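You operate a simulated robot arm through the tools that you are given. There is no shell and no other tool.

Carry out the task below with a simulated robot arm. There is one attempt and no reset: what you move stays moved.

Task
Set the entry rail to the Small block and clamp it.
Fine: take the block from the spur, lay it across the belt at W23, and put it back after; leave the other block where it is.

It is judged by the outcome, as a careful person would: the job done as asked, and still so three seconds after it is handed in. It fails if anything else is knocked over, pushed out of place, dropped, spilled or broken.

Robot
A 6-joint arm with a two-finger gripper, fixed in place. Base frame: the origin is at the foot of the arm, x ahead of it, y to its left, z up. Units: mm, degrees, N and s.
Its first joint turns from -166.0 to 166.0 degrees. Payload 2.45 kg.
The tool frame sits at the grasp point between the pads (the TCP): z along the fingers, y along the line on which they close. The tips reach 20 mm beyond it. Largest opening 140 mm; the body of the gripper starts 168 mm behind the TCP.
Orientation is that of the tool frame in the base frame, as a unit quaternion [x, y, z, w]. With the fingers straight down and closing along the base's y, the tool's x points along the base's -x, its y along +y and its z along -z.

Tools
- The arm moves only by the tool move_arm. Its arguments are lists of equal length, an entry for each row: "delta_pos": the shift along the tool's x, y, z in units of 250 mm (1.0 is 250 mm), a list of three; "turn": the turn, a rotation vector about the tool's x, y, z in units of 90 degrees (1.0 is 90 degrees), a list of three; "grip": the opening, from 0 (shut) to 1 (fully open). In form: {"delta_pos": [[x, y, z], ...], "turn": [[wx, wy, wz], ...], "grip": [grip, ...]}. A call has 1 to 20 rows; each row is the pose to reach, as a shift and turn from the pose commanded when the call began, along the tool's axes at that moment. A call with a number of a shift or a turn outside -1 to 1 is refused whole. Each row takes 0.2 s and may step no farther than 50 mm and 8.6 degrees from the row before; otherwise, or with a gripper value out of range, the whole call is refused. A pose out of reach is approached as far as the arm can. The call stops where the force on the tool passes 90 N (or 10 N more than at its start, if that is more) or the arm is blocked; 0.2 s more then pass. Each finger travels about 45 mm/s and halts on what it meets, pressing with about 42 N; the grip force reading is that of the motor and also rises with nothing between the fingers. The clock runs only during rows and for 0.2 s after the last one: add rows that repeat a pose to give the fingers time. The reply holds the time, the measured pose of the TCP, the force on the tool along the base axes, the opening and the grip force, in the units named above and with some noise, with the torque about the TCP (base axes, N m) and any sound that the robot's microphone picked up.
- Cameras (640 x 400 px; columns grow to the right, rows downward): "scene" is fixed at [46.7, 649.4, 1542.4]; the picture's right is [-0.79, -0.61, 0.00], its down [-0.59, 0.75, -0.31] and it looks along [0.19, -0.24, -0.95] (base axes); focal length 214 px, centre (320, 200). "wrist" rides on the gripper at [78, 11, -209] in the tool frame; the picture's right is [-0.14, 0.99, 0.00], its down [-0.92, -0.13, -0.37] and it looks along [-0.37, -0.05, 0.93] (tool axes); focal length 280 px, centre (320, 200). There is no depth. A picture from a camera that has moved, and an enlarged one, comes with that camera's place and axes in the base frame and with its lens. The place of the scene camera against the robot may be out by one fixed shift of up to 12 mm in any direction.
- grab_frame(camera): a new picture of that camera. The clock stands still meanwhile.
- zoom(camera, box): a new picture of the part [left, top, right, bottom] of that camera's present view, enlarged. The clock stands still meanwhile.
- close_job(): hands the job in; it is judged then, once.

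Nothing tells you positions but the pictures and the camera data. Unless the task says otherwise, let go and move clear before handing in.

The tools are called after "Request:" as a command line: name --argument value ..., lists and objects as JSON in quotes. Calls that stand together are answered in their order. move_arm: Moves the arm, as the interface text tells. Its arguments: {"type":"object","properties":{"delta_pos":{"type":"array","items":{"type":"array","items":{"type":"number"}}},"turn":{"type":"array","items":{"type":"array","items":{"type":"number"}}},"grip":{"type":"array","items":{"type":"number"}}},"required":["delta_pos","turn","grip"]} The other tools are called the same way: grab_frame (camera) takes a picture; zoom (camera, box) takes an enlarged picture of a part of a camera's view; close_job () hands the job in.

At the start:

```text
t: 0.0
tcp_pos: [375.9, 391.8, 1321.4]
ee_rot: [0.0, 1.0, 0.001, 0.0]
wrist_force: [0.5, -0.3, 0.1]
wrist_torque: [-0.01, -0.02, -0.03]
grip_width: 140.3
gripper_force: 0.1
```

scene: 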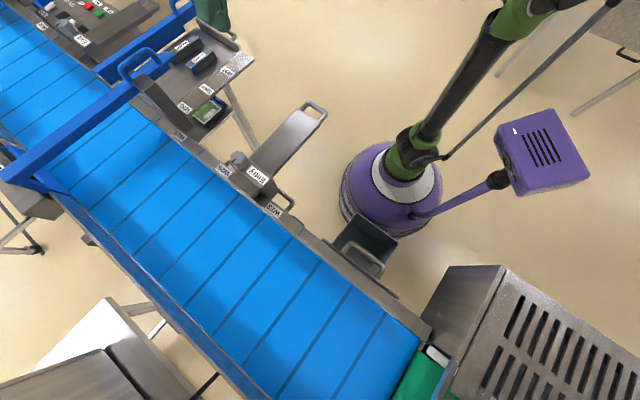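
wrist: 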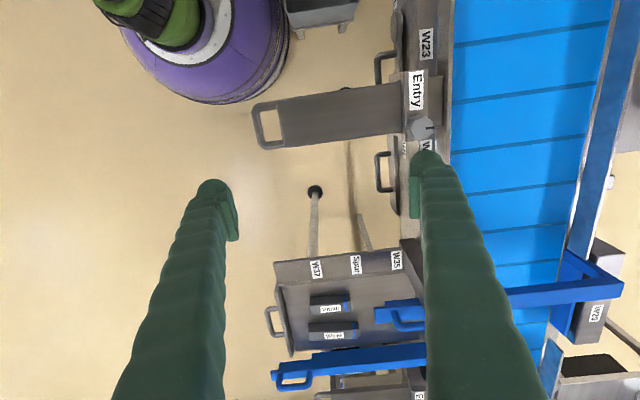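

I see a conveyor with a blue belt, an "Entry" rail with a handle and a knob beside the belt, and a "Spur" tray holding two labelled blocks. I'll enlarge parts of the view to read the labels before moving.

Request:
zoom --camera "scene" --box '[130, 20, 290, 120]'

Request:
zoom --camera "scene" --box '[200, 90, 360, 230]'

Request:
zoom --camera "wrist" --box '[240, 240, 440, 400]'

Request:
zoom --camera "wrist" --box '[240, 0, 480, 220]'

Request:
zoom --camera "scene" --box '[0, 0, 160, 100]'

```text
4.00 times, centred on (210, 70) of scene
camera zoom: at [46.7, 649.4, 1542.4], right [-0.79, -0.61, 0.0], down [-0.59, 0.75, -0.31], along [0.19, -0.24, -0.95], focal length 858 px, centre (760, 720)
```

zoom: 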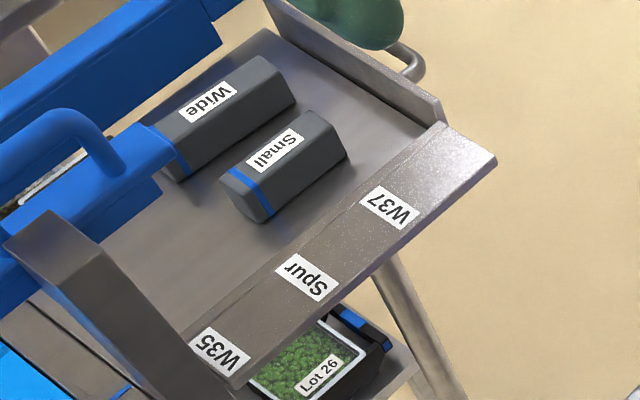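

```text
2.86 times, centred on (280, 160) of scene
camera zoom: at [46.7, 649.4, 1542.4], right [-0.79, -0.61, 0.0], down [-0.59, 0.75, -0.31], along [0.19, -0.24, -0.95], focal length 613 px, centre (434, 314)
```

zoom: 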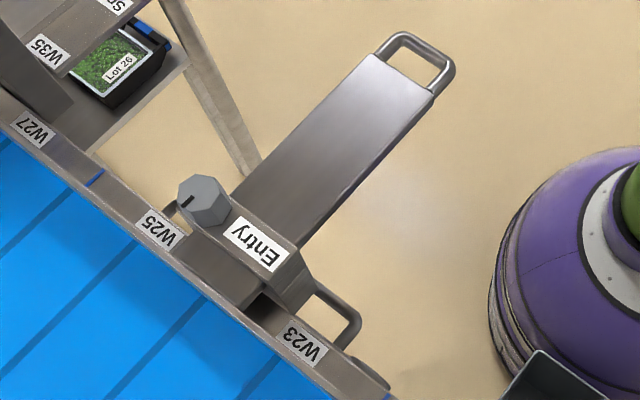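

```text
2.50 times, centred on (340, 320) of wrist
camera zoom: at [297.2, 402.9, 1530.6], right [0.14, 0.99, 0.0], down [0.92, -0.13, 0.37], along [0.37, -0.05, -0.93], focal length 701 px, centre (270, -100)
```

zoom: 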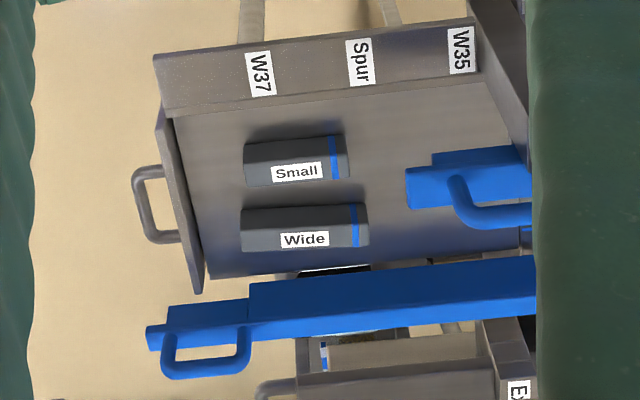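

```text
1.82 times, centred on (360, 110) of wrist
camera zoom: at [297.2, 402.9, 1530.6], right [0.14, 0.99, 0.0], down [0.92, -0.13, 0.37], along [0.37, -0.05, -0.93], focal length 510 px, centre (247, 364)
```

zoom: 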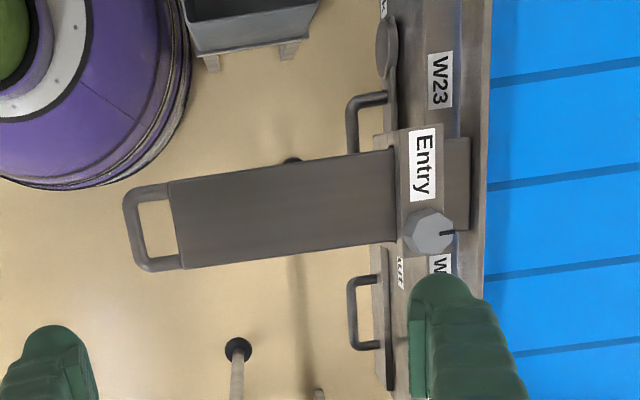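

```text
4.00 times, centred on (80, 50) of scene
camera zoom: at [46.7, 649.4, 1542.4], right [-0.79, -0.61, 0.0], down [-0.59, 0.75, -0.31], along [0.19, -0.24, -0.95], focal length 858 px, centre (1280, 800)
```

zoom: 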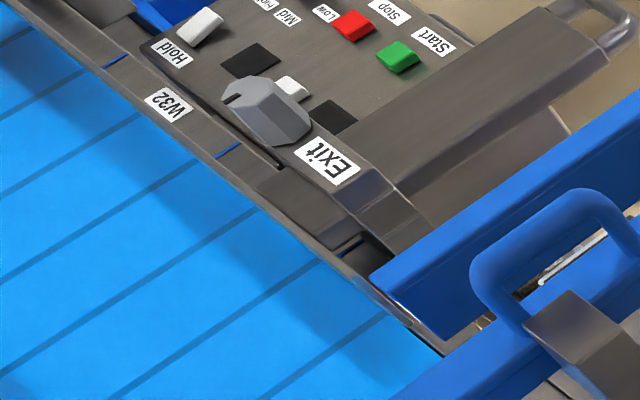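

The belt runs along x with its near edge at about y=610 and z about 950. The Entry rail slides across it through a bracket with a hex knob. I'll bring the wrist camera over the Entry area for a closer look, staying well above everything.

Request:
move_arm --delta_pos '[[0.1, 0.12, 0.04], [0.2, 0.24, 0.08], [0.3, 0.36, 0.12], [0.4, 0.48, 0.16], [0.5, 0.6, 0.2], [0.6, 0.72, 0.24], [0.7, 0.84, 0.28], [0.7, 0.84, 0.28]]' --turn '[[0, 0, 0], [0, 0, 0], [0, 0, 0], [0, 0, 0], [0, 0, 0], [0, 0, 0], [0, 0, 0], [0, 0, 0]]' --grip '[1, 1, 1, 1, 1, 1, 1, 1]'

Request:
grab_frame --camera "wrist"

Request:
grab_frame --camera "scene"

```text
t: 1.8
tcp_pos: [199.8, 601.7, 1253.0]
ee_rot: [0.0, 1.0, 0.001, 0.0]
wrist_force: [0.4, 0.1, -1.0]
wrist_torque: [-0.02, 0.02, -0.01]
grip_width: 140.1
gripper_force: 0.1
```

```text
taken
camera wrist: at [121.4, 611.6, 1462.0], right [0.14, 0.99, 0.0], down [0.92, -0.13, 0.37], along [0.37, -0.05, -0.93], focal length 280 px, centre (320, 200)
```

wrist: 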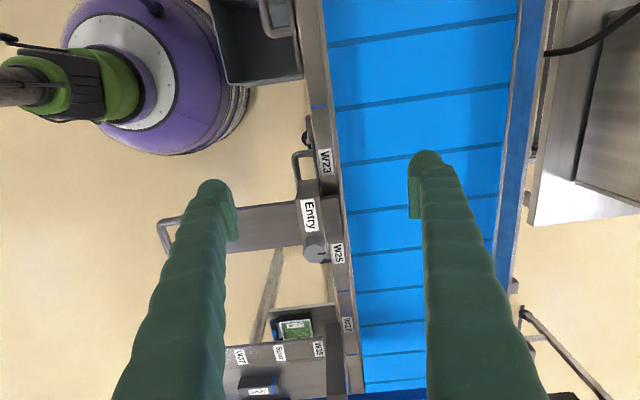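

```text
taken
```

scene: 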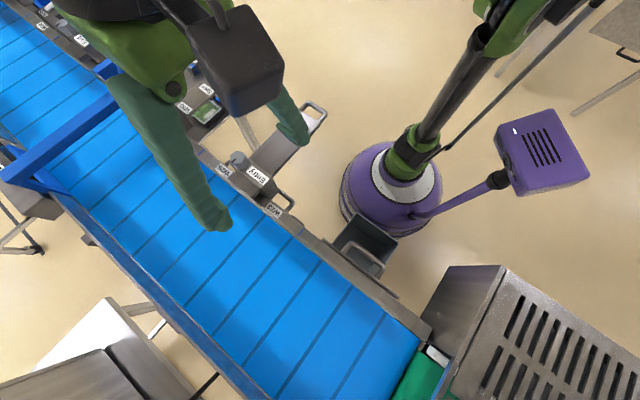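

The wrist view now shows the whole Entry area and the far side of the belt. I'll enlarge both.

Request:
zoom --camera "wrist" --box '[230, 120, 390, 280]'

Request:
zoom --camera "wrist" --box '[400, 0, 640, 160]'

Request:
zoom --camera "scene" --box '[20, 150, 180, 290]'

Request:
zoom --camera "scene" --box '[210, 140, 310, 220]'

```text
2.50 times, centred on (310, 200) of wrist
camera zoom: at [121.4, 611.6, 1462.0], right [0.14, 0.99, 0.0], down [0.92, -0.13, 0.37], along [0.37, -0.05, -0.93], focal length 701 px, centre (345, 200)
```

zoom: 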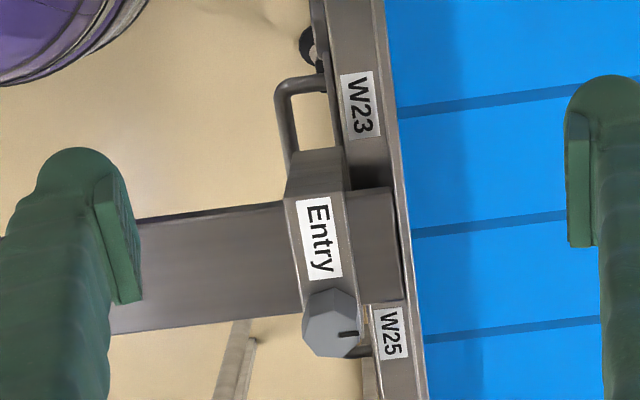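

```text
2.50 times, centred on (520, 80) of wrist
camera zoom: at [121.4, 611.6, 1462.0], right [0.14, 0.99, 0.0], down [0.92, -0.13, 0.37], along [0.37, -0.05, -0.93], focal length 701 px, centre (-180, 500)
```

zoom: 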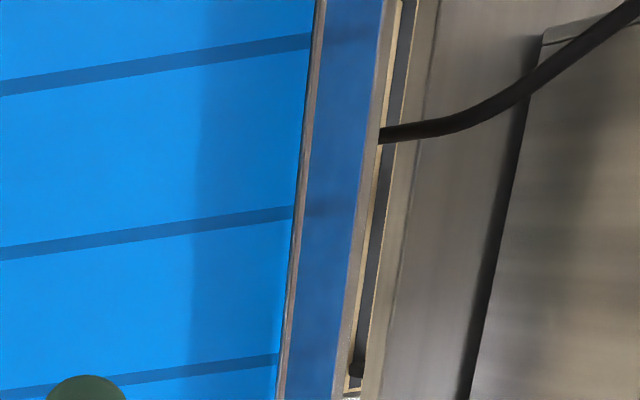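

```text
2.86 times, centred on (100, 220) of scene
camera zoom: at [46.7, 649.4, 1542.4], right [-0.79, -0.61, 0.0], down [-0.59, 0.75, -0.31], along [0.19, -0.24, -0.95], focal length 613 px, centre (949, 143)
```

zoom: 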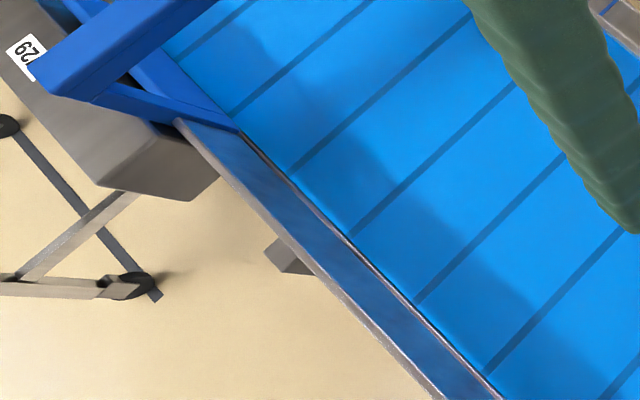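

```text
5.00 times, centred on (260, 180) of scene
camera zoom: at [46.7, 649.4, 1542.4], right [-0.79, -0.61, 0.0], down [-0.59, 0.75, -0.31], along [0.19, -0.24, -0.95], focal length 1072 px, centre (620, 300)
```

zoom: 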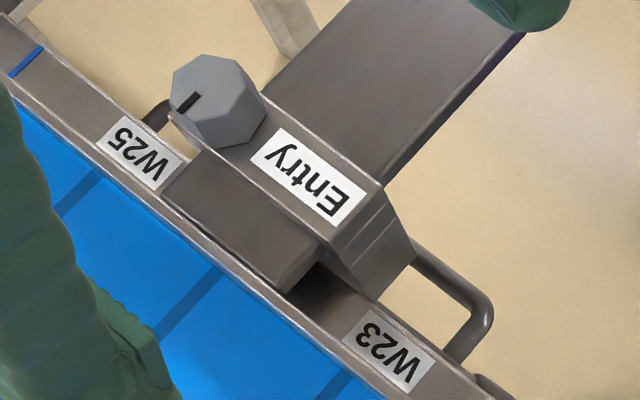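

W23 and W25 sit at x≈252 and x≈451 on the near frame (z≈950), so a number is about 100 mm, and the Entry bar lies between them. I'll turn the camera to look back at the rail from the belt side and see how it guides.

Request:
move_arm --delta_pos '[[-0.05, 0.027, 0.04], [-0.1, 0.055, 0.08], [-0.16, 0.08, 0.13], [-0.22, 0.11, 0.18], [-0.27, 0.135, 0.23], [-0.33, 0.165, 0.28], [-0.38, 0.19, 0.33], [-0.44, 0.22, 0.38], [-0.5, 0.25, 0.43], [-0.55, 0.275, 0.48], [-0.6, 0.3, 0.532], [-0.6, 0.3, 0.532]]' --turn '[[0, 0, 0.09], [0, 0, 0.18], [0, 0, 0.27], [0, 0, 0.36], [0, 0, 0.45], [0, 0, 0.54], [0, 0, 0.63], [0, 0, 0.72], [0, 0, 0.81], [0, 0, 0.905], [0, 0, 1.0], [0, 0, 1.0]]' --grip '[1, 1, 1, 1, 1, 1, 1, 1, 1, 1, 1, 1]'

Request:
grab_frame --camera "wrist"

Request:
grab_frame --camera "scene"

```text
t: 4.4
tcp_pos: [352.9, 677.0, 1120.4]
ee_rot: [0.707, 0.707, 0.0, 0.0]
wrist_force: [-0.7, -1.0, 0.4]
wrist_torque: [0.01, 0.0, -0.02]
grip_width: 140.0
gripper_force: 0.1
```

```text
taken
camera wrist: at [362.8, 754.8, 1328.9], right [0.99, -0.14, 0.0], down [-0.13, -0.92, 0.37], along [-0.05, -0.36, -0.93], focal length 280 px, centre (320, 200)
```

wrist: 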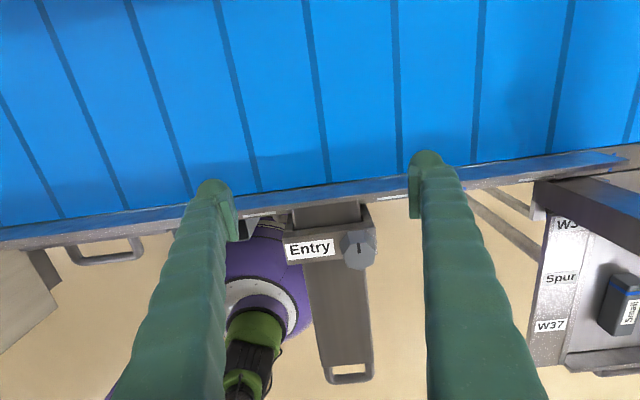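

```text
taken
```

scene: 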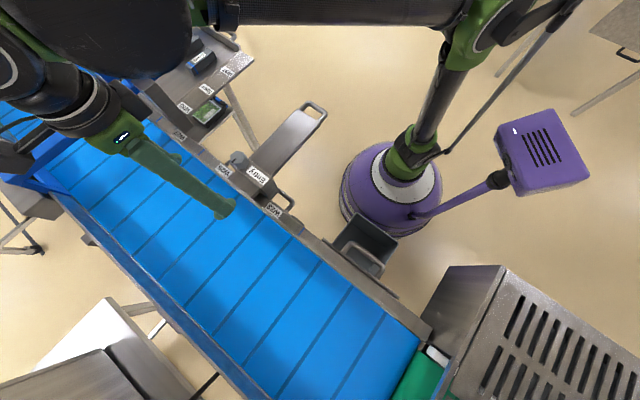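

The view from the belt side shows a vertical inner wall on the near frame. I'll enlarge it.

Request:
zoom --camera "wrist" --box '[220, 160, 440, 300]'

Request:
zoom --camera "wrist" --box '[500, 130, 640, 390]'

Request:
zoom --camera "wrist" --box '[280, 230, 400, 390]'

```text
2.86 times, centred on (330, 230) of wrist
camera zoom: at [362.8, 754.8, 1328.9], right [0.99, -0.14, 0.0], down [-0.13, -0.92, 0.37], along [-0.05, -0.36, -0.93], focal length 801 px, centre (291, 114)
```

zoom: 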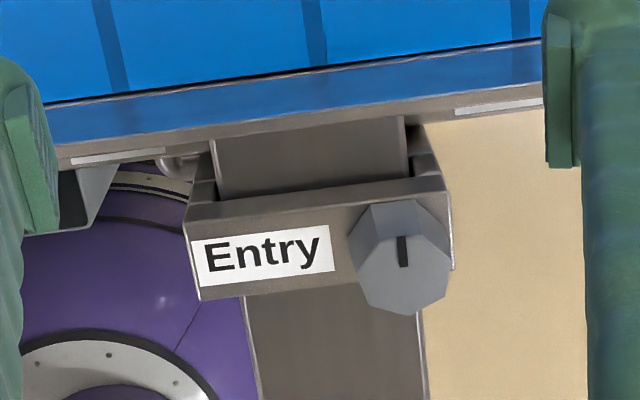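

```text
1.54 times, centred on (570, 260) of wrist
camera zoom: at [362.8, 754.8, 1328.9], right [0.99, -0.14, 0.0], down [-0.13, -0.92, 0.37], along [-0.05, -0.36, -0.93], focal length 431 px, centre (-65, 108)
```

zoom: 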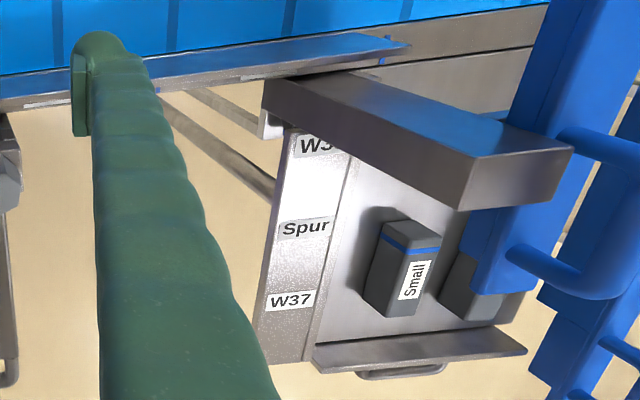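

```text
2.50 times, centred on (340, 310) of wrist
camera zoom: at [362.8, 754.8, 1328.9], right [0.99, -0.14, 0.0], down [-0.13, -0.92, 0.37], along [-0.05, -0.36, -0.93], focal length 701 px, centre (270, -75)
```

zoom: 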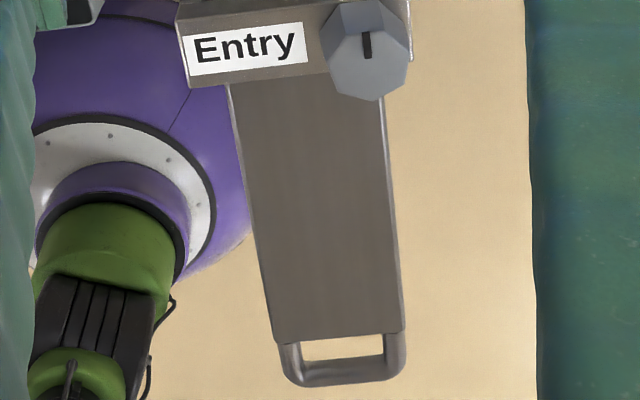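

The Entry rail is the long plate along the near edge of the belt, carried by the stem with the handle, so it covers W23. The Small block is near (800, 360, 990), with blue bars around it, so I'll go high and view the spur from above.

Request:
move_arm --delta_pos '[[-0.02, 0.05, -0.15], [-0.08, 0.15, -0.3], [-0.15, 0.3, -0.44], [-0.22, 0.46, -0.44], [-0.3, 0.62, -0.44], [-0.38, 0.78, -0.44], [-0.44, 0.92, -0.44], [-0.44, 0.92, -0.44]]' --turn '[[0, 0, 0], [0, 0, 0], [0, 0, 0], [0, 0, 0], [0, 0, 0], [0, 0, 0], [0, 0, 0], [0, 0, 0]]' --grip '[1, 1, 1, 1, 1, 1, 1, 1]'

Request:
grab_frame --camera "wrist"

```text
refused: row 3 steps farther than a row can; nothing moved
```

```text
taken
camera wrist: at [362.8, 754.8, 1328.9], right [0.99, -0.14, 0.0], down [-0.13, -0.92, 0.37], along [-0.05, -0.36, -0.93], focal length 280 px, centre (320, 200)
```

wrist: 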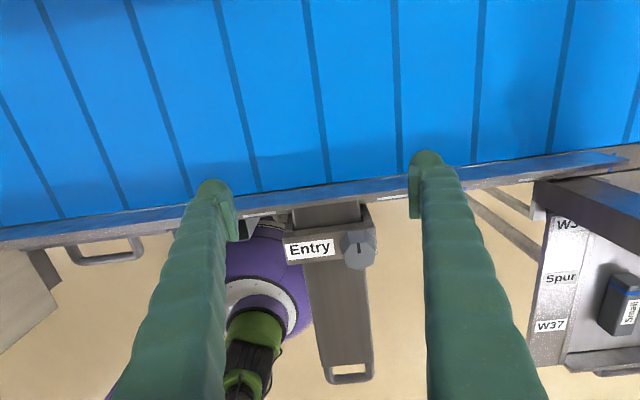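

The call was refused because one row stepped too far, and nothing moved. I'll repeat the same high move toward the spur in smaller steps.

Request:
move_arm --delta_pos '[[-0.02, 0.05, -0.15], [-0.08, 0.14, -0.28], [-0.14, 0.26, -0.4], [-0.2, 0.4, -0.44], [-0.27, 0.56, -0.44], [-0.34, 0.72, -0.44], [-0.4, 0.88, -0.44], [-0.44, 0.92, -0.44], [-0.44, 0.92, -0.44]]' --turn '[[0, 0, 0], [0, 0, 0], [0, 0, 0], [0, 0, 0], [0, 0, 0], [0, 0, 0], [0, 0, 0], [0, 0, 0], [0, 0, 0]]' --grip '[1, 1, 1, 1, 1, 1, 1, 1, 1]'

Request:
grab_frame --camera "wrist"

```text
t: 6.4
tcp_pos: [582.1, 566.1, 1230.0]
ee_rot: [0.707, 0.707, 0.0, -0.001]
wrist_force: [-0.3, -0.3, 0.8]
wrist_torque: [0.02, -0.02, -0.01]
grip_width: 140.1
gripper_force: 0.1
```

```text
taken
camera wrist: at [591.7, 644.1, 1438.9], right [0.99, -0.14, 0.0], down [-0.13, -0.92, 0.37], along [-0.05, -0.36, -0.93], focal length 280 px, centre (320, 200)
```

wrist: 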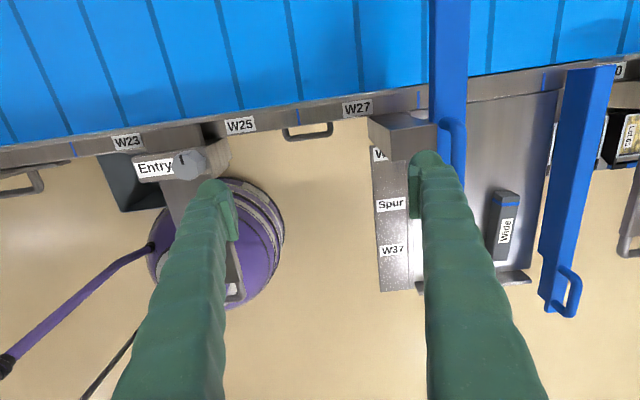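

I now see the spur with blue bars on either side. I'll continue over the spur at the same height.

Request:
move_arm --delta_pos '[[-0.09, 0.125, 0], [-0.18, 0.25, 0], [-0.27, 0.375, 0], [-0.36, 0.5, 0], [-0.45, 0.625, 0], [-0.544, 0.752, 0], [-0.544, 0.752, 0]]' --turn '[[0, 0, 0], [0, 0, 0], [0, 0, 0], [0, 0, 0], [0, 0, 0], [0, 0, 0], [0, 0, 0]]' --grip '[1, 1, 1, 1, 1, 1, 1]'

Request:
grab_frame --camera "wrist"

Request:
grab_frame --camera "scene"

```text
t: 8.0
tcp_pos: [760.0, 426.2, 1216.8]
ee_rot: [0.707, 0.707, 0.001, 0.0]
wrist_force: [0.8, 0.1, -0.1]
wrist_torque: [0.04, -0.02, -0.02]
grip_width: 139.8
gripper_force: 0.0
out of reach, approached as far as the arm can: row 6, 7
```

```text
taken
camera wrist: at [770.1, 504.3, 1426.9], right [0.99, -0.14, 0.0], down [-0.13, -0.92, 0.37], along [-0.05, -0.36, -0.93], focal length 280 px, centre (320, 200)
```

wrist: 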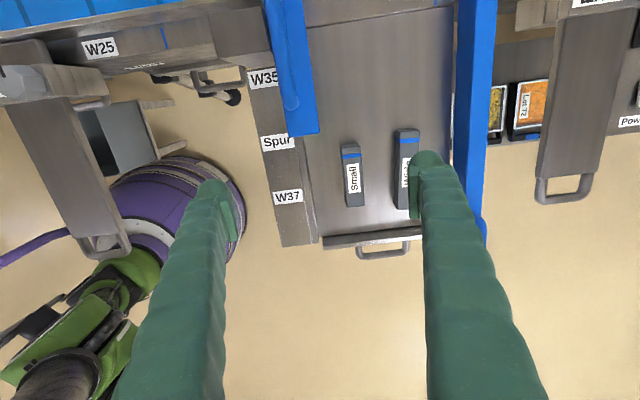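

```text
taken
```

scene: 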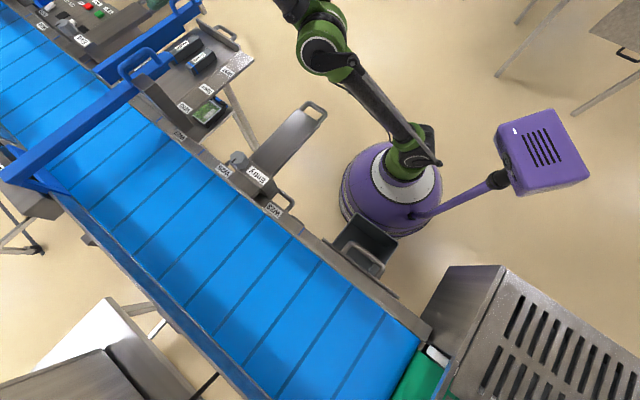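

The spur with the Small and Wide blocks is now clearly in view from above. The last row was slightly out of reach, so I'll stay lower from here. I'll enlarge the view to measure.

Request:
zoom --camera "wrist" --box '[240, 60, 500, 260]'

Request:
zoom --camera "wrist" --box '[300, 120, 440, 220]'

Request:
zoom --camera "wrist" --box '[0, 0, 260, 260]'

Request:
zoom --camera "wrist" --box '[460, 0, 640, 220]'

```text
2.00 times, centred on (370, 160) of wrist
camera zoom: at [770.1, 504.3, 1426.9], right [0.99, -0.14, 0.0], down [-0.13, -0.92, 0.37], along [-0.05, -0.36, -0.93], focal length 561 px, centre (220, 280)
```

zoom: 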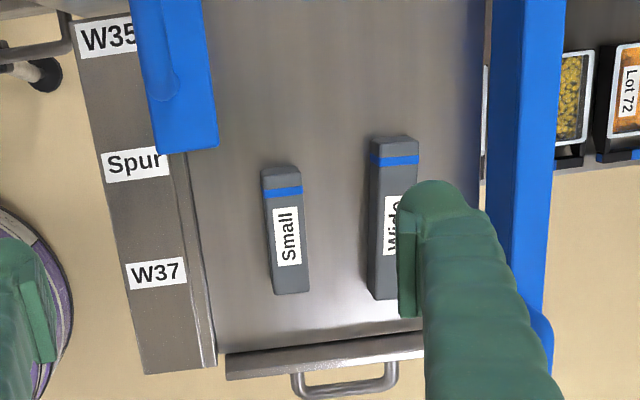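

```text
4.00 times, centred on (370, 170) of wrist
camera zoom: at [770.1, 504.3, 1426.9], right [0.99, -0.14, 0.0], down [-0.13, -0.92, 0.37], along [-0.05, -0.36, -0.93], focal length 1122 px, centre (120, 320)
```

zoom: 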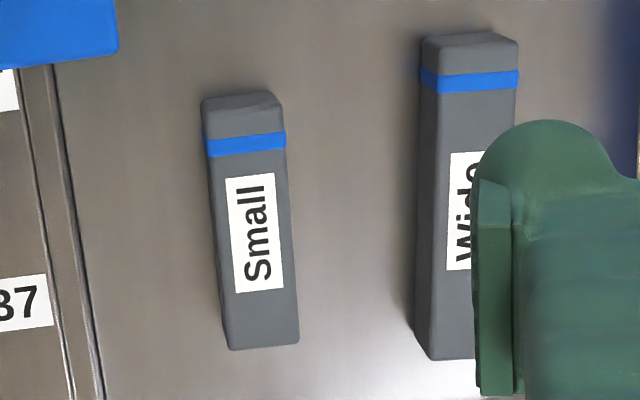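

```text
1.54 times, centred on (130, 130) of wrist
camera zoom: at [770.1, 504.3, 1426.9], right [0.99, -0.14, 0.0], down [-0.13, -0.92, 0.37], along [-0.05, -0.36, -0.93], focal length 431 px, centre (612, 308)
```

zoom: 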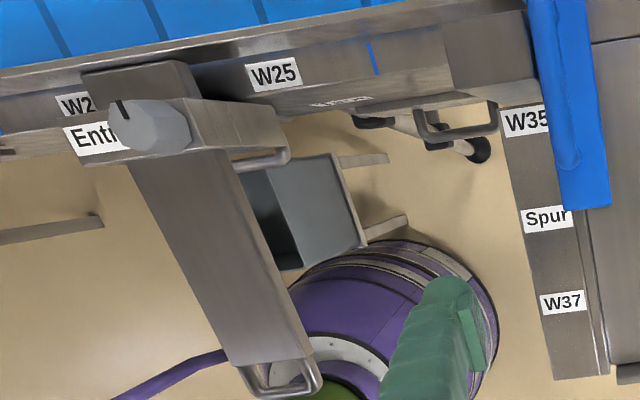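

```text
1.82 times, centred on (550, 110) of wrist
camera zoom: at [770.1, 504.3, 1426.9], right [0.99, -0.14, 0.0], down [-0.13, -0.92, 0.37], along [-0.05, -0.36, -0.93], focal length 510 px, centre (-98, 364)
```

zoom: 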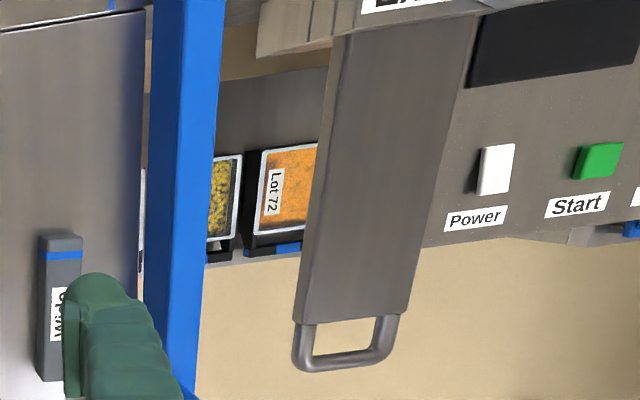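

The Small block's label triangulates to about (806, 358, 987). The block looks about 27 mm wide and 100 mm long, parallel to y. I'll compare the two knobs' pointer marks to judge which is clamped.

Request:
zoom --camera "scene" --box '[50, 10, 98, 40]'

Request:
zoom --camera "scene" --box '[220, 140, 284, 180]'

Request:
zoom --camera "wrist" --box '[0, 20, 128, 100]'

Request:
zoom --camera "wrist" --box '[330, 130, 394, 170]'

Request:
zoom --camera "wrist" --box '[330, 170, 394, 210]'

```text
13.33 times, centred on (74, 25) of scene
camera zoom: at [46.7, 649.4, 1542.4], right [-0.79, -0.61, 0.0], down [-0.59, 0.75, -0.31], along [0.19, -0.24, -0.95], focal length 2860 px, centre (3600, 2533)
```

zoom: 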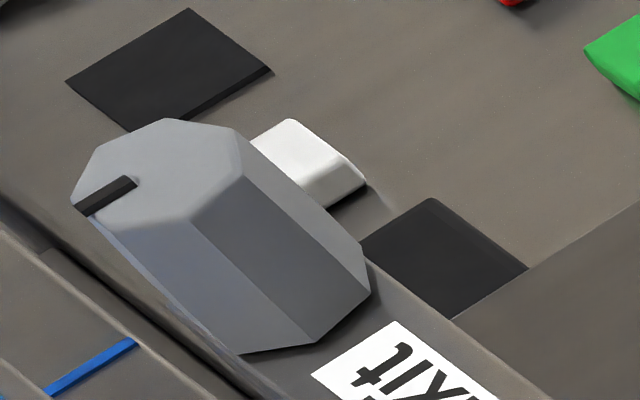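

```text
10.00 times, centred on (252, 160) of scene
camera zoom: at [46.7, 649.4, 1542.4], right [-0.79, -0.61, 0.0], down [-0.59, 0.75, -0.31], along [0.19, -0.24, -0.95], focal length 2145 px, centre (1000, 600)
```

zoom: 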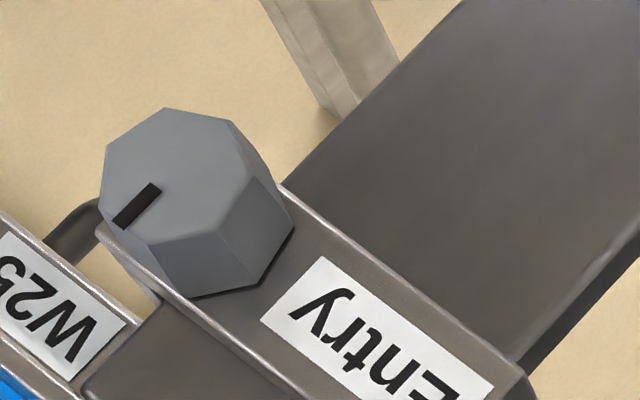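

```text
5.00 times, centred on (64, 60) of wrist
camera zoom: at [770.1, 504.3, 1426.9], right [0.99, -0.14, 0.0], down [-0.13, -0.92, 0.37], along [-0.05, -0.36, -0.93], focal length 1402 px, centre (1600, 900)
```

zoom: 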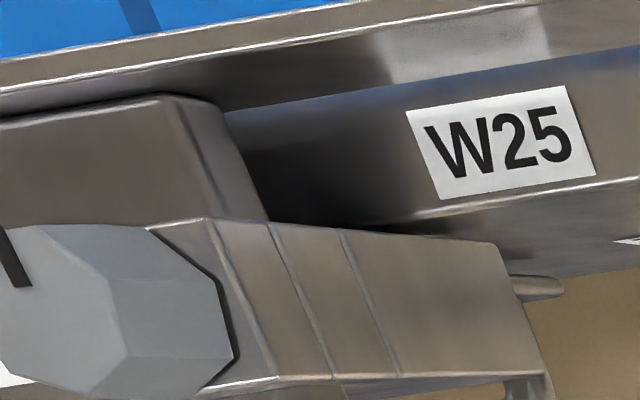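

```text
10.00 times, centred on (362, 150) of wrist
camera zoom: at [770.1, 504.3, 1426.9], right [0.99, -0.14, 0.0], down [-0.13, -0.92, 0.37], along [-0.05, -0.36, -0.93], focal length 2804 px, centre (-100, 700)
```

zoom: 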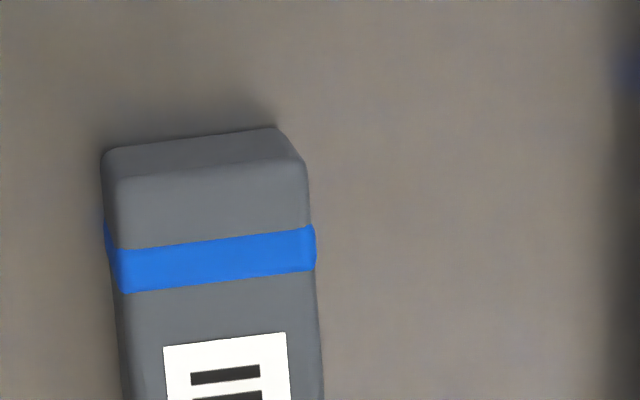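

```text
10.00 times, centred on (362, 190) of wrist
camera zoom: at [770.1, 504.3, 1426.9], right [0.99, -0.14, 0.0], down [-0.13, -0.92, 0.37], along [-0.05, -0.36, -0.93], focal length 2804 px, centre (-100, 300)
```

zoom: 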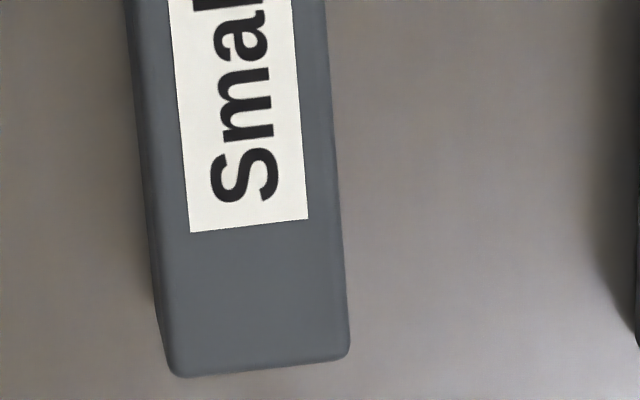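

Both knob marks point toward the belt, so I can't yet tell clamped from loose. The Small block measures about 30 × 102 × 27 mm, centred at (805, 359), and the spur surface is at z≈961. I'll turn the tool 180° so the camera rides on the −y side, staying clear of the blue bars.

Request:
move_arm --delta_pos '[[-0.03, -0.01, 0.03], [-0.07, -0.02, 0.06], [-0.1, -0.03, 0.08], [-0.14, -0.04, 0.11], [-0.18, -0.05, 0.14], [-0.22, -0.06, 0.17], [-0.26, -0.07, 0.2], [-0.3, -0.09, 0.24], [-0.34, -0.1, 0.27], [-0.37, -0.11, 0.3], [-0.4, -0.12, 0.32], [-0.4, -0.12, 0.32]]' --turn '[[0, 0, -0.09], [0, 0, -0.18], [0, 0, -0.27], [0, 0, -0.36], [0, 0, -0.45], [0, 0, -0.54], [0, 0, -0.63], [0, 0, -0.72], [0, 0, -0.81], [0, 0, -0.905], [0, 0, -1.0], [0, 0, -1.0]]' --grip '[1, 1, 1, 1, 1, 1, 1, 1, 1, 1, 1, 1]'

```text
t: 10.6
tcp_pos: [790.8, 351.5, 1176.6]
ee_rot: [-0.001, 1.0, 0.0, 0.0]
wrist_force: [0.7, 0.2, 0.1]
wrist_torque: [0.0, 0.0, 0.03]
grip_width: 140.0
gripper_force: 0.1
out of reach, approached as far as the arm can: row 4, 5, 6, 7, 8, 9, 10, 11, 12
```

The arm stopped at (791, 352, 1177) while still reporting out of reach, so it's stretched near its limit. I'll hold in place for a moment to see where it settles.

Request:
move_arm --delta_pos '[[0, 0, 0], [0, 0, 0], [0, 0, 0]]' --turn '[[0, 0, 0], [0, 0, 0], [0, 0, 0]]' --grip '[1, 1, 1]'

Request:
grab_frame --camera "wrist"

Request:
grab_frame --camera "scene"

```text
t: 11.4
tcp_pos: [788.6, 352.2, 1176.3]
ee_rot: [0.0, 1.0, -0.001, 0.0]
wrist_force: [-1.0, 0.6, 0.3]
wrist_torque: [0.0, 0.03, 0.03]
grip_width: 140.3
gripper_force: 0.1
```

```text
taken
camera wrist: at [710.5, 362.4, 1386.3], right [0.14, 0.99, 0.0], down [0.92, -0.13, 0.37], along [0.36, -0.05, -0.93], focal length 280 px, centre (320, 200)
```

wrist: 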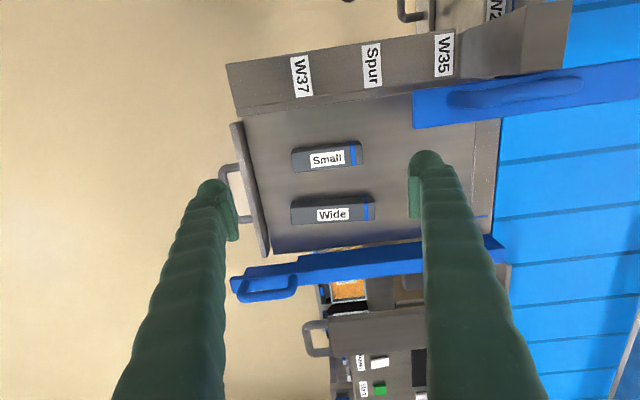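

```text
taken
```

scene: 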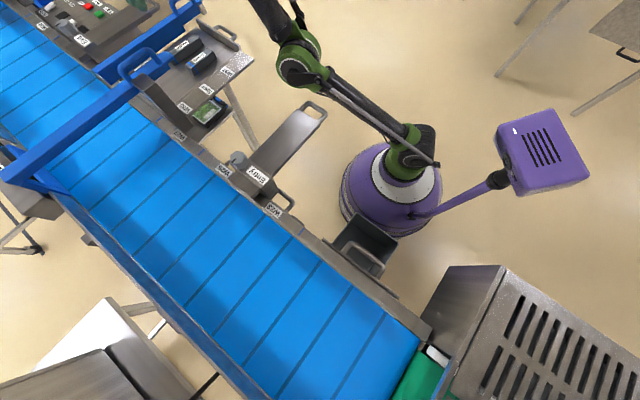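

The arm settled at (789, 352, 1176). I'll part-close the fingers to about 70 mm, lower and retract a little, and turn the last 90°.

Request:
move_arm --delta_pos '[[0.03, -0.03, 0.05], [0.06, -0.06, 0.1], [0.074, -0.1, 0.15], [0.074, -0.108, 0.2], [0.074, -0.108, 0.25], [0.074, -0.108, 0.265], [0.074, -0.108, 0.265], [0.074, -0.108, 0.265], [0.074, -0.108, 0.265], [0.074, -0.108, 0.265], [0.074, -0.108, 0.265], [0.074, -0.108, 0.265], [0.074, -0.108, 0.265], [0.074, -0.108, 0.265]]' --turn '[[0, 0, 0], [0, 0, 0], [0, 0, -0.09], [0, 0, -0.18], [0, 0, -0.27], [0, 0, -0.36], [0, 0, -0.45], [0, 0, -0.54], [0, 0, -0.63], [0, 0, -0.72], [0, 0, -0.81], [0, 0, -0.905], [0, 0, -1.0], [0, 0, -1.0]]' --grip '[0.5, 0.5, 0.5, 0.5, 0.5, 0.5, 0.5, 0.5, 0.5, 0.5, 0.5, 0.5, 0.5, 0.5]'

Request:
grab_frame --camera "wrist"

```text
t: 12.5
tcp_pos: [815.1, 343.5, 1145.7]
ee_rot: [-0.145, 0.989, 0.004, 0.0]
wrist_force: [22.9, 10.1, -18.8]
wrist_torque: [-1.72, 3.37, -0.36]
grip_width: 70.1
gripper_force: 0.0
out of reach, approached as far as the arm can: row 1, 2, 3, 4, 5
stopped in row 5: the force on the tool passed its limit at 208 N (the readings are from after the stop); the commanded pose is now the measured one
```

```text
taken
camera wrist: at [736.0, 331.4, 1354.3], right [-0.15, 0.99, 0.01], down [0.92, 0.14, 0.37], along [0.37, 0.06, -0.93], focal length 280 px, centre (320, 200)
```

wrist: 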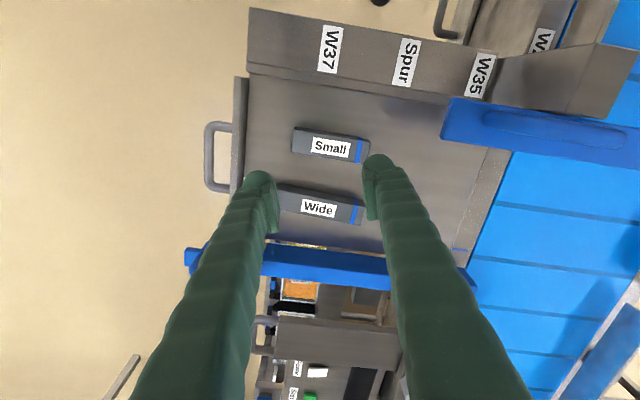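

The force on the tool spiked and the call stopped, yet the fingers look to be in open air at z≈1146. I'll hold still, re-read the force and look at the scene before doing anything else.

Request:
move_arm --delta_pos '[[0, 0, 0]]' --turn '[[0, 0, 0]]' --grip '[0.5]'

Request:
grab_frame --camera "scene"

Request:
grab_frame --camera "wrist"

Request:
zoom --camera "scene" --box '[100, 0, 260, 140]'

```text
t: 12.9
tcp_pos: [814.3, 345.3, 1145.3]
ee_rot: [-0.144, 0.989, 0.005, 0.0]
wrist_force: [27.6, 21.4, -20.6]
wrist_torque: [-4.31, 4.18, -1.35]
grip_width: 70.0
gripper_force: 0.0
```

```text
taken
```

scene: 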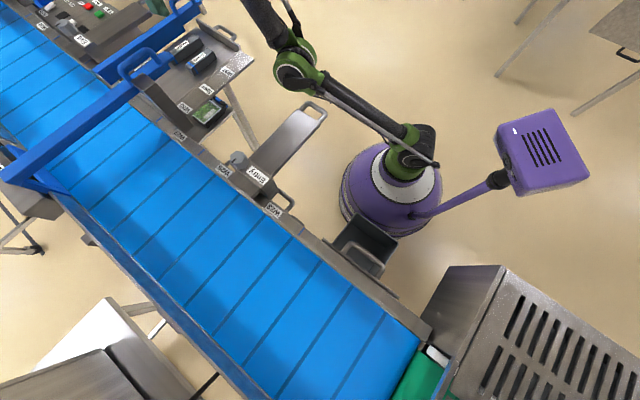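

```text
taken
camera wrist: at [735.8, 331.5, 1354.4], right [-0.15, 0.99, 0.01], down [0.92, 0.14, 0.37], along [0.36, 0.06, -0.93], focal length 280 px, centre (320, 200)
```

wrist: 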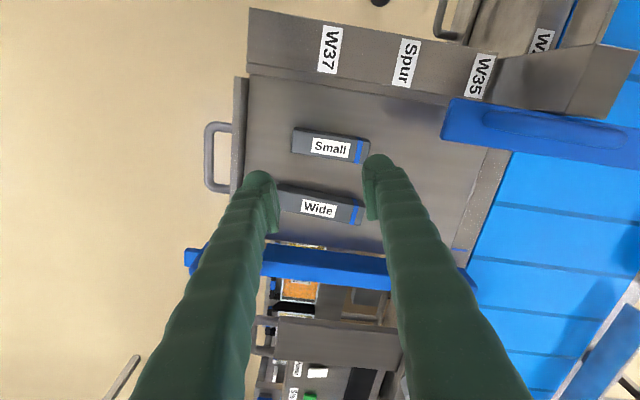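

```text
2.86 times, centred on (180, 70) of scene
camera zoom: at [46.7, 649.4, 1542.4], right [-0.79, -0.61, 0.0], down [-0.59, 0.75, -0.31], along [0.19, -0.24, -0.95], focal length 613 px, centre (720, 571)
```

zoom: 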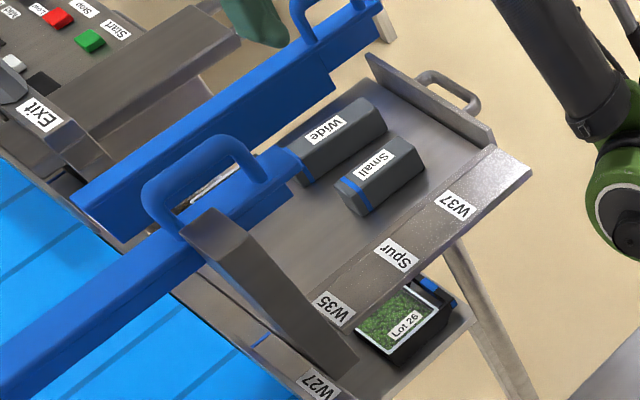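

A steady 40 N remains with the fingers in free air. The arm was stretched past straight, so its elbow is now low and the forearm is pressing on the gripper's camera side. I'll back out the way I came: turn the camera away from the forearm while easing slightly outward and up.

Request:
move_arm --delta_pos '[[-0.02, 0, -0.01], [-0.04, 0, -0.02], [-0.06, 0, -0.04], [-0.06, 0, -0.04]]' --turn '[[0, 0, 0.06], [0, 0, 0.14], [0, 0, 0.22], [0, 0, 0.22]]' --grip '[0.5, 0.5, 0.5, 0.5]'

Request:
grab_frame --camera "scene"

```text
t: 13.9
tcp_pos: [828.0, 348.7, 1155.6]
ee_rot: [0.028, 1.0, 0.004, 0.0]
wrist_force: [0.2, 0.5, -0.1]
wrist_torque: [0.01, -0.03, -0.01]
grip_width: 69.9
gripper_force: 0.1
```

```text
taken
```

scene: 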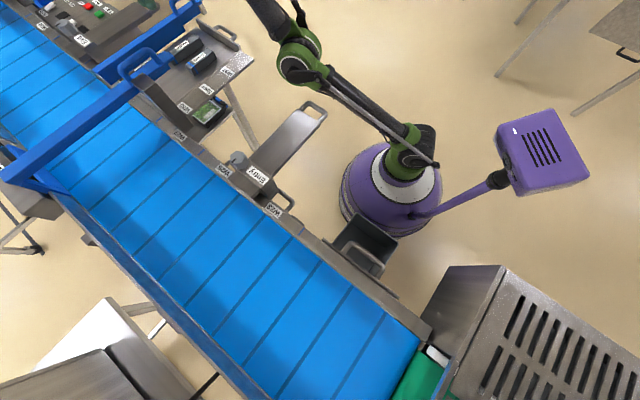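

The contact is gone and forces are near zero. I'll keep turning the camera well away from the forearm at this spot.

Request:
move_arm --delta_pos '[[0, 0, 0], [0, 0, 0], [0, 0, 0], [0, 0, 0], [0, 0, 0], [0, 0, 0], [0, 0, 0], [0, 0, 0], [0, 0, 0], [0, 0, 0], [0, 0, 0], [0, 0, 0]]' --turn '[[0, 0, 0.09], [0, 0, 0.18], [0, 0, 0.27], [0, 0, 0.36], [0, 0, 0.45], [0, 0, 0.54], [0, 0, 0.63], [0, 0, 0.72], [0, 0, 0.81], [0, 0, 0.9], [0, 0, 0.96], [0, 0, 0.96]]' --grip '[0.5, 0.5, 0.5, 0.5, 0.5, 0.5, 0.5, 0.5, 0.5, 0.5, 0.5, 0.5]'

Request:
grab_frame --camera "wrist"

```text
t: 16.5
tcp_pos: [829.3, 347.7, 1155.4]
ee_rot: [0.704, 0.71, 0.003, -0.003]
wrist_force: [-0.5, -0.4, 0.7]
wrist_torque: [-0.02, 0.0, 0.06]
grip_width: 70.0
gripper_force: 0.0
```

```text
taken
camera wrist: at [839.1, 425.8, 1364.4], right [0.99, -0.13, 0.0], down [-0.12, -0.92, 0.36], along [-0.05, -0.36, -0.93], focal length 280 px, centre (320, 200)
```

wrist: 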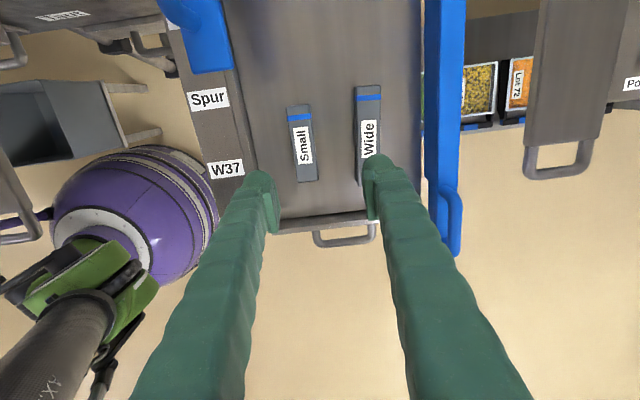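

The arm is free, and the next step is to bring the elbow back above the line by straightening outward and then lowering. I'll close the fingers to about 20 mm first so they stay clear of the second blue bar.

Request:
move_arm --delta_pos '[[0, 0, 0], [0, 0, 0], [0, 0, 0], [0.03, 0.07, 0], [0.06, 0.14, 0], [0.06, 0.14, 0], [0.06, 0.14, 0.08], [0.06, 0.13, 0.16], [0.06, 0.12, 0.24], [0.05, 0.11, 0.32], [0.04, 0.1, 0.38], [0.04, 0.1, 0.38]]' --turn '[[0, 0, 0], [0, 0, 0], [0, 0, 0], [0, 0, 0], [0, 0, 0], [0, 0, 0], [0, 0, 0], [0, 0, 0], [0, 0, 0], [0, 0, 0], [0, 0, 0], [0, 0, 0]]' --grip '[0.15, 0.15, 0.15, 0.15, 0.15, 0.15, 0.15, 0.15, 0.15, 0.15, 0.15, 0.15]'

Request:
grab_frame --camera "scene"

Request:
grab_frame --camera "wrist"

```text
t: 19.1
tcp_pos: [852.1, 358.4, 1058.5]
ee_rot: [0.704, 0.71, 0.003, -0.003]
wrist_force: [0.3, 0.0, 0.1]
wrist_torque: [0.01, -0.02, 0.01]
grip_width: 20.9
gripper_force: 0.0
```

```text
taken
```

scene: 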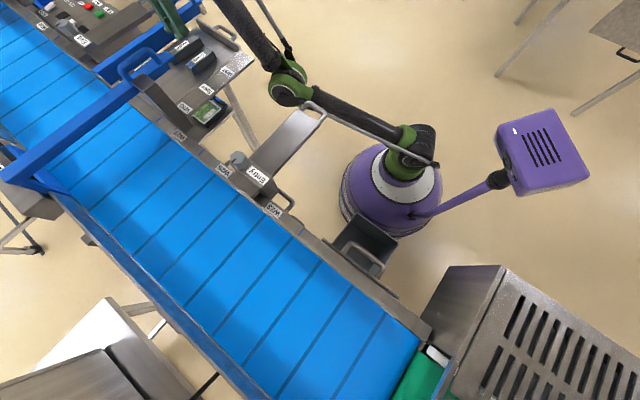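

```text
taken
camera wrist: at [862.7, 436.2, 1268.8], right [0.99, -0.13, 0.0], down [-0.12, -0.92, 0.36], along [-0.05, -0.36, -0.93], focal length 280 px, centre (320, 200)
```

wrist: 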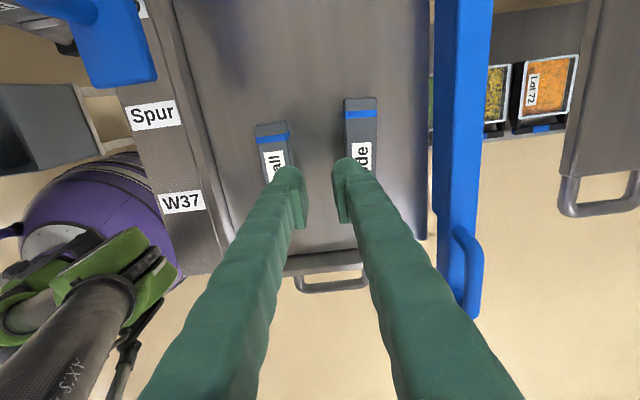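

The arm moved down fine, but the elbow is still low, and that limits where I can go near the spur. I'll raise the tool and swing to the empty floor area ahead of the base (y≈0) to fold the elbow back up safely.

Request:
move_arm --delta_pos '[[0, 0, -0.13], [0, 0, -0.26], [0, 0, -0.39], [-0.16, 0.03, -0.39], [-0.32, 0.06, -0.39], [-0.48, 0.09, -0.39], [-0.64, 0.12, -0.39], [-0.8, 0.15, -0.39], [-0.96, 0.18, -0.39], [-0.96, 0.18, -0.39]]' --turn '[[0, 0, 0], [0, 0, 0], [0, 0, 0], [0, 0, 0], [0, 0, 0], [0, 0, 0], [0, 0, 0], [0, 0, 0], [0, 0, 0], [0, 0, 0]]' --grip '[0.15, 0.15, 0.15, 0.15, 0.15, 0.15, 0.15, 0.15, 0.15, 0.15]'

Request:
grab_frame --camera "wrist"

Request:
grab_frame --camera "scene"

```text
t: 21.3
tcp_pos: [901.3, 118.0, 1156.4]
ee_rot: [0.704, 0.71, 0.003, -0.003]
wrist_force: [-0.3, -0.6, 0.4]
wrist_torque: [-0.01, 0.01, 0.0]
grip_width: 21.1
gripper_force: 0.1
```

```text
taken
camera wrist: at [910.0, 195.7, 1366.0], right [0.99, -0.13, 0.0], down [-0.12, -0.92, 0.36], along [-0.05, -0.36, -0.93], focal length 280 px, centre (320, 200)
```

wrist: 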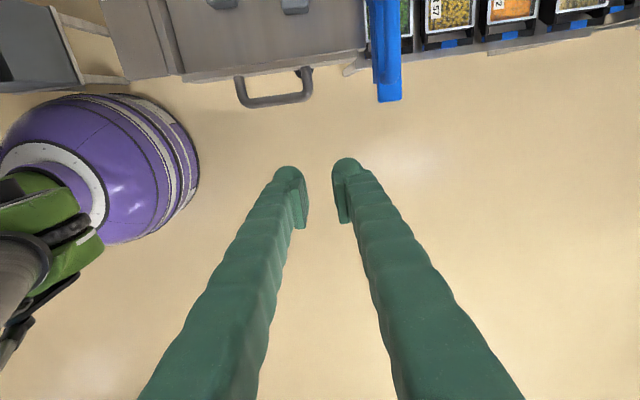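

```text
taken
```

scene: 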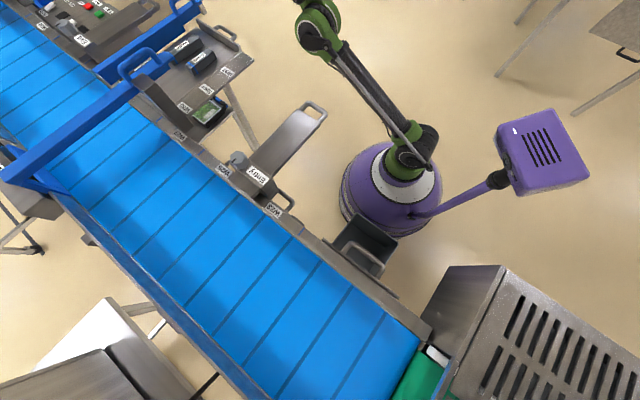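

It's open floor here, so I'll stretch the arm fully (up and out) and then lower quickly to fold the elbow upward.

Request:
move_arm --delta_pos '[[-0.08, 0.08, -0.12], [-0.16, 0.15, -0.24], [-0.232, 0.24, -0.36], [-0.232, 0.32, -0.42], [-0.232, 0.32, -0.42], [-0.232, 0.3, -0.22], [-0.232, 0.28, -0.03], [-0.232, 0.26, 0.16], [-0.232, 0.24, 0.35], [-0.232, 0.22, 0.54], [-0.232, 0.2, 0.62], [-0.232, 0.2, 0.62]]' --turn '[[0, 0, 0], [0, 0, 0], [0, 0, 0], [0, 0, 0], [0, 0, 0], [0, 0, 0], [0, 0, 0], [0, 0, 0], [0, 0, 0], [0, 0, 0], [0, 0, 0], [0, 0, 0]]' --grip '[0.15, 0.15, 0.15, 0.15, 0.15, 0.15, 0.15, 0.15, 0.15, 0.15, 0.15, 0.15]'

Request:
grab_frame --camera "scene"

Request:
grab_frame --camera "wrist"

```text
refused: row 6 steps farther than a row can; nothing moved
```

```text
taken
```

scene: 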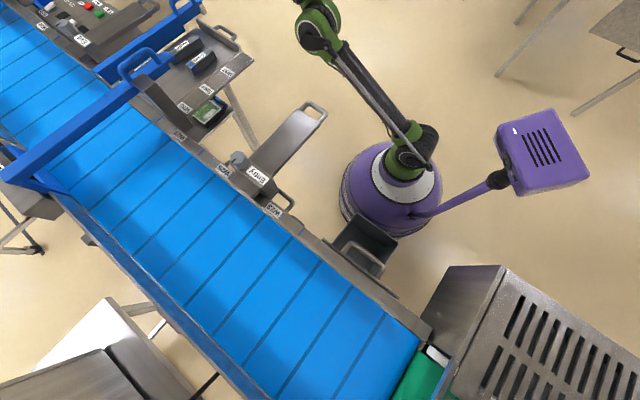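

```text
taken
camera wrist: at [910.0, 195.7, 1366.0], right [0.99, -0.13, 0.0], down [-0.12, -0.92, 0.36], along [-0.05, -0.36, -0.93], focal length 280 px, centre (320, 200)
```

wrist: 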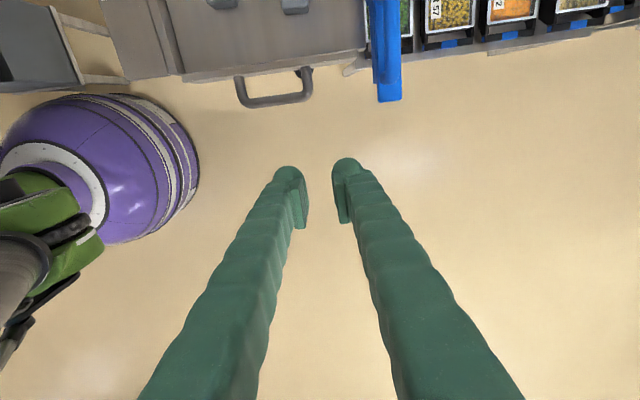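

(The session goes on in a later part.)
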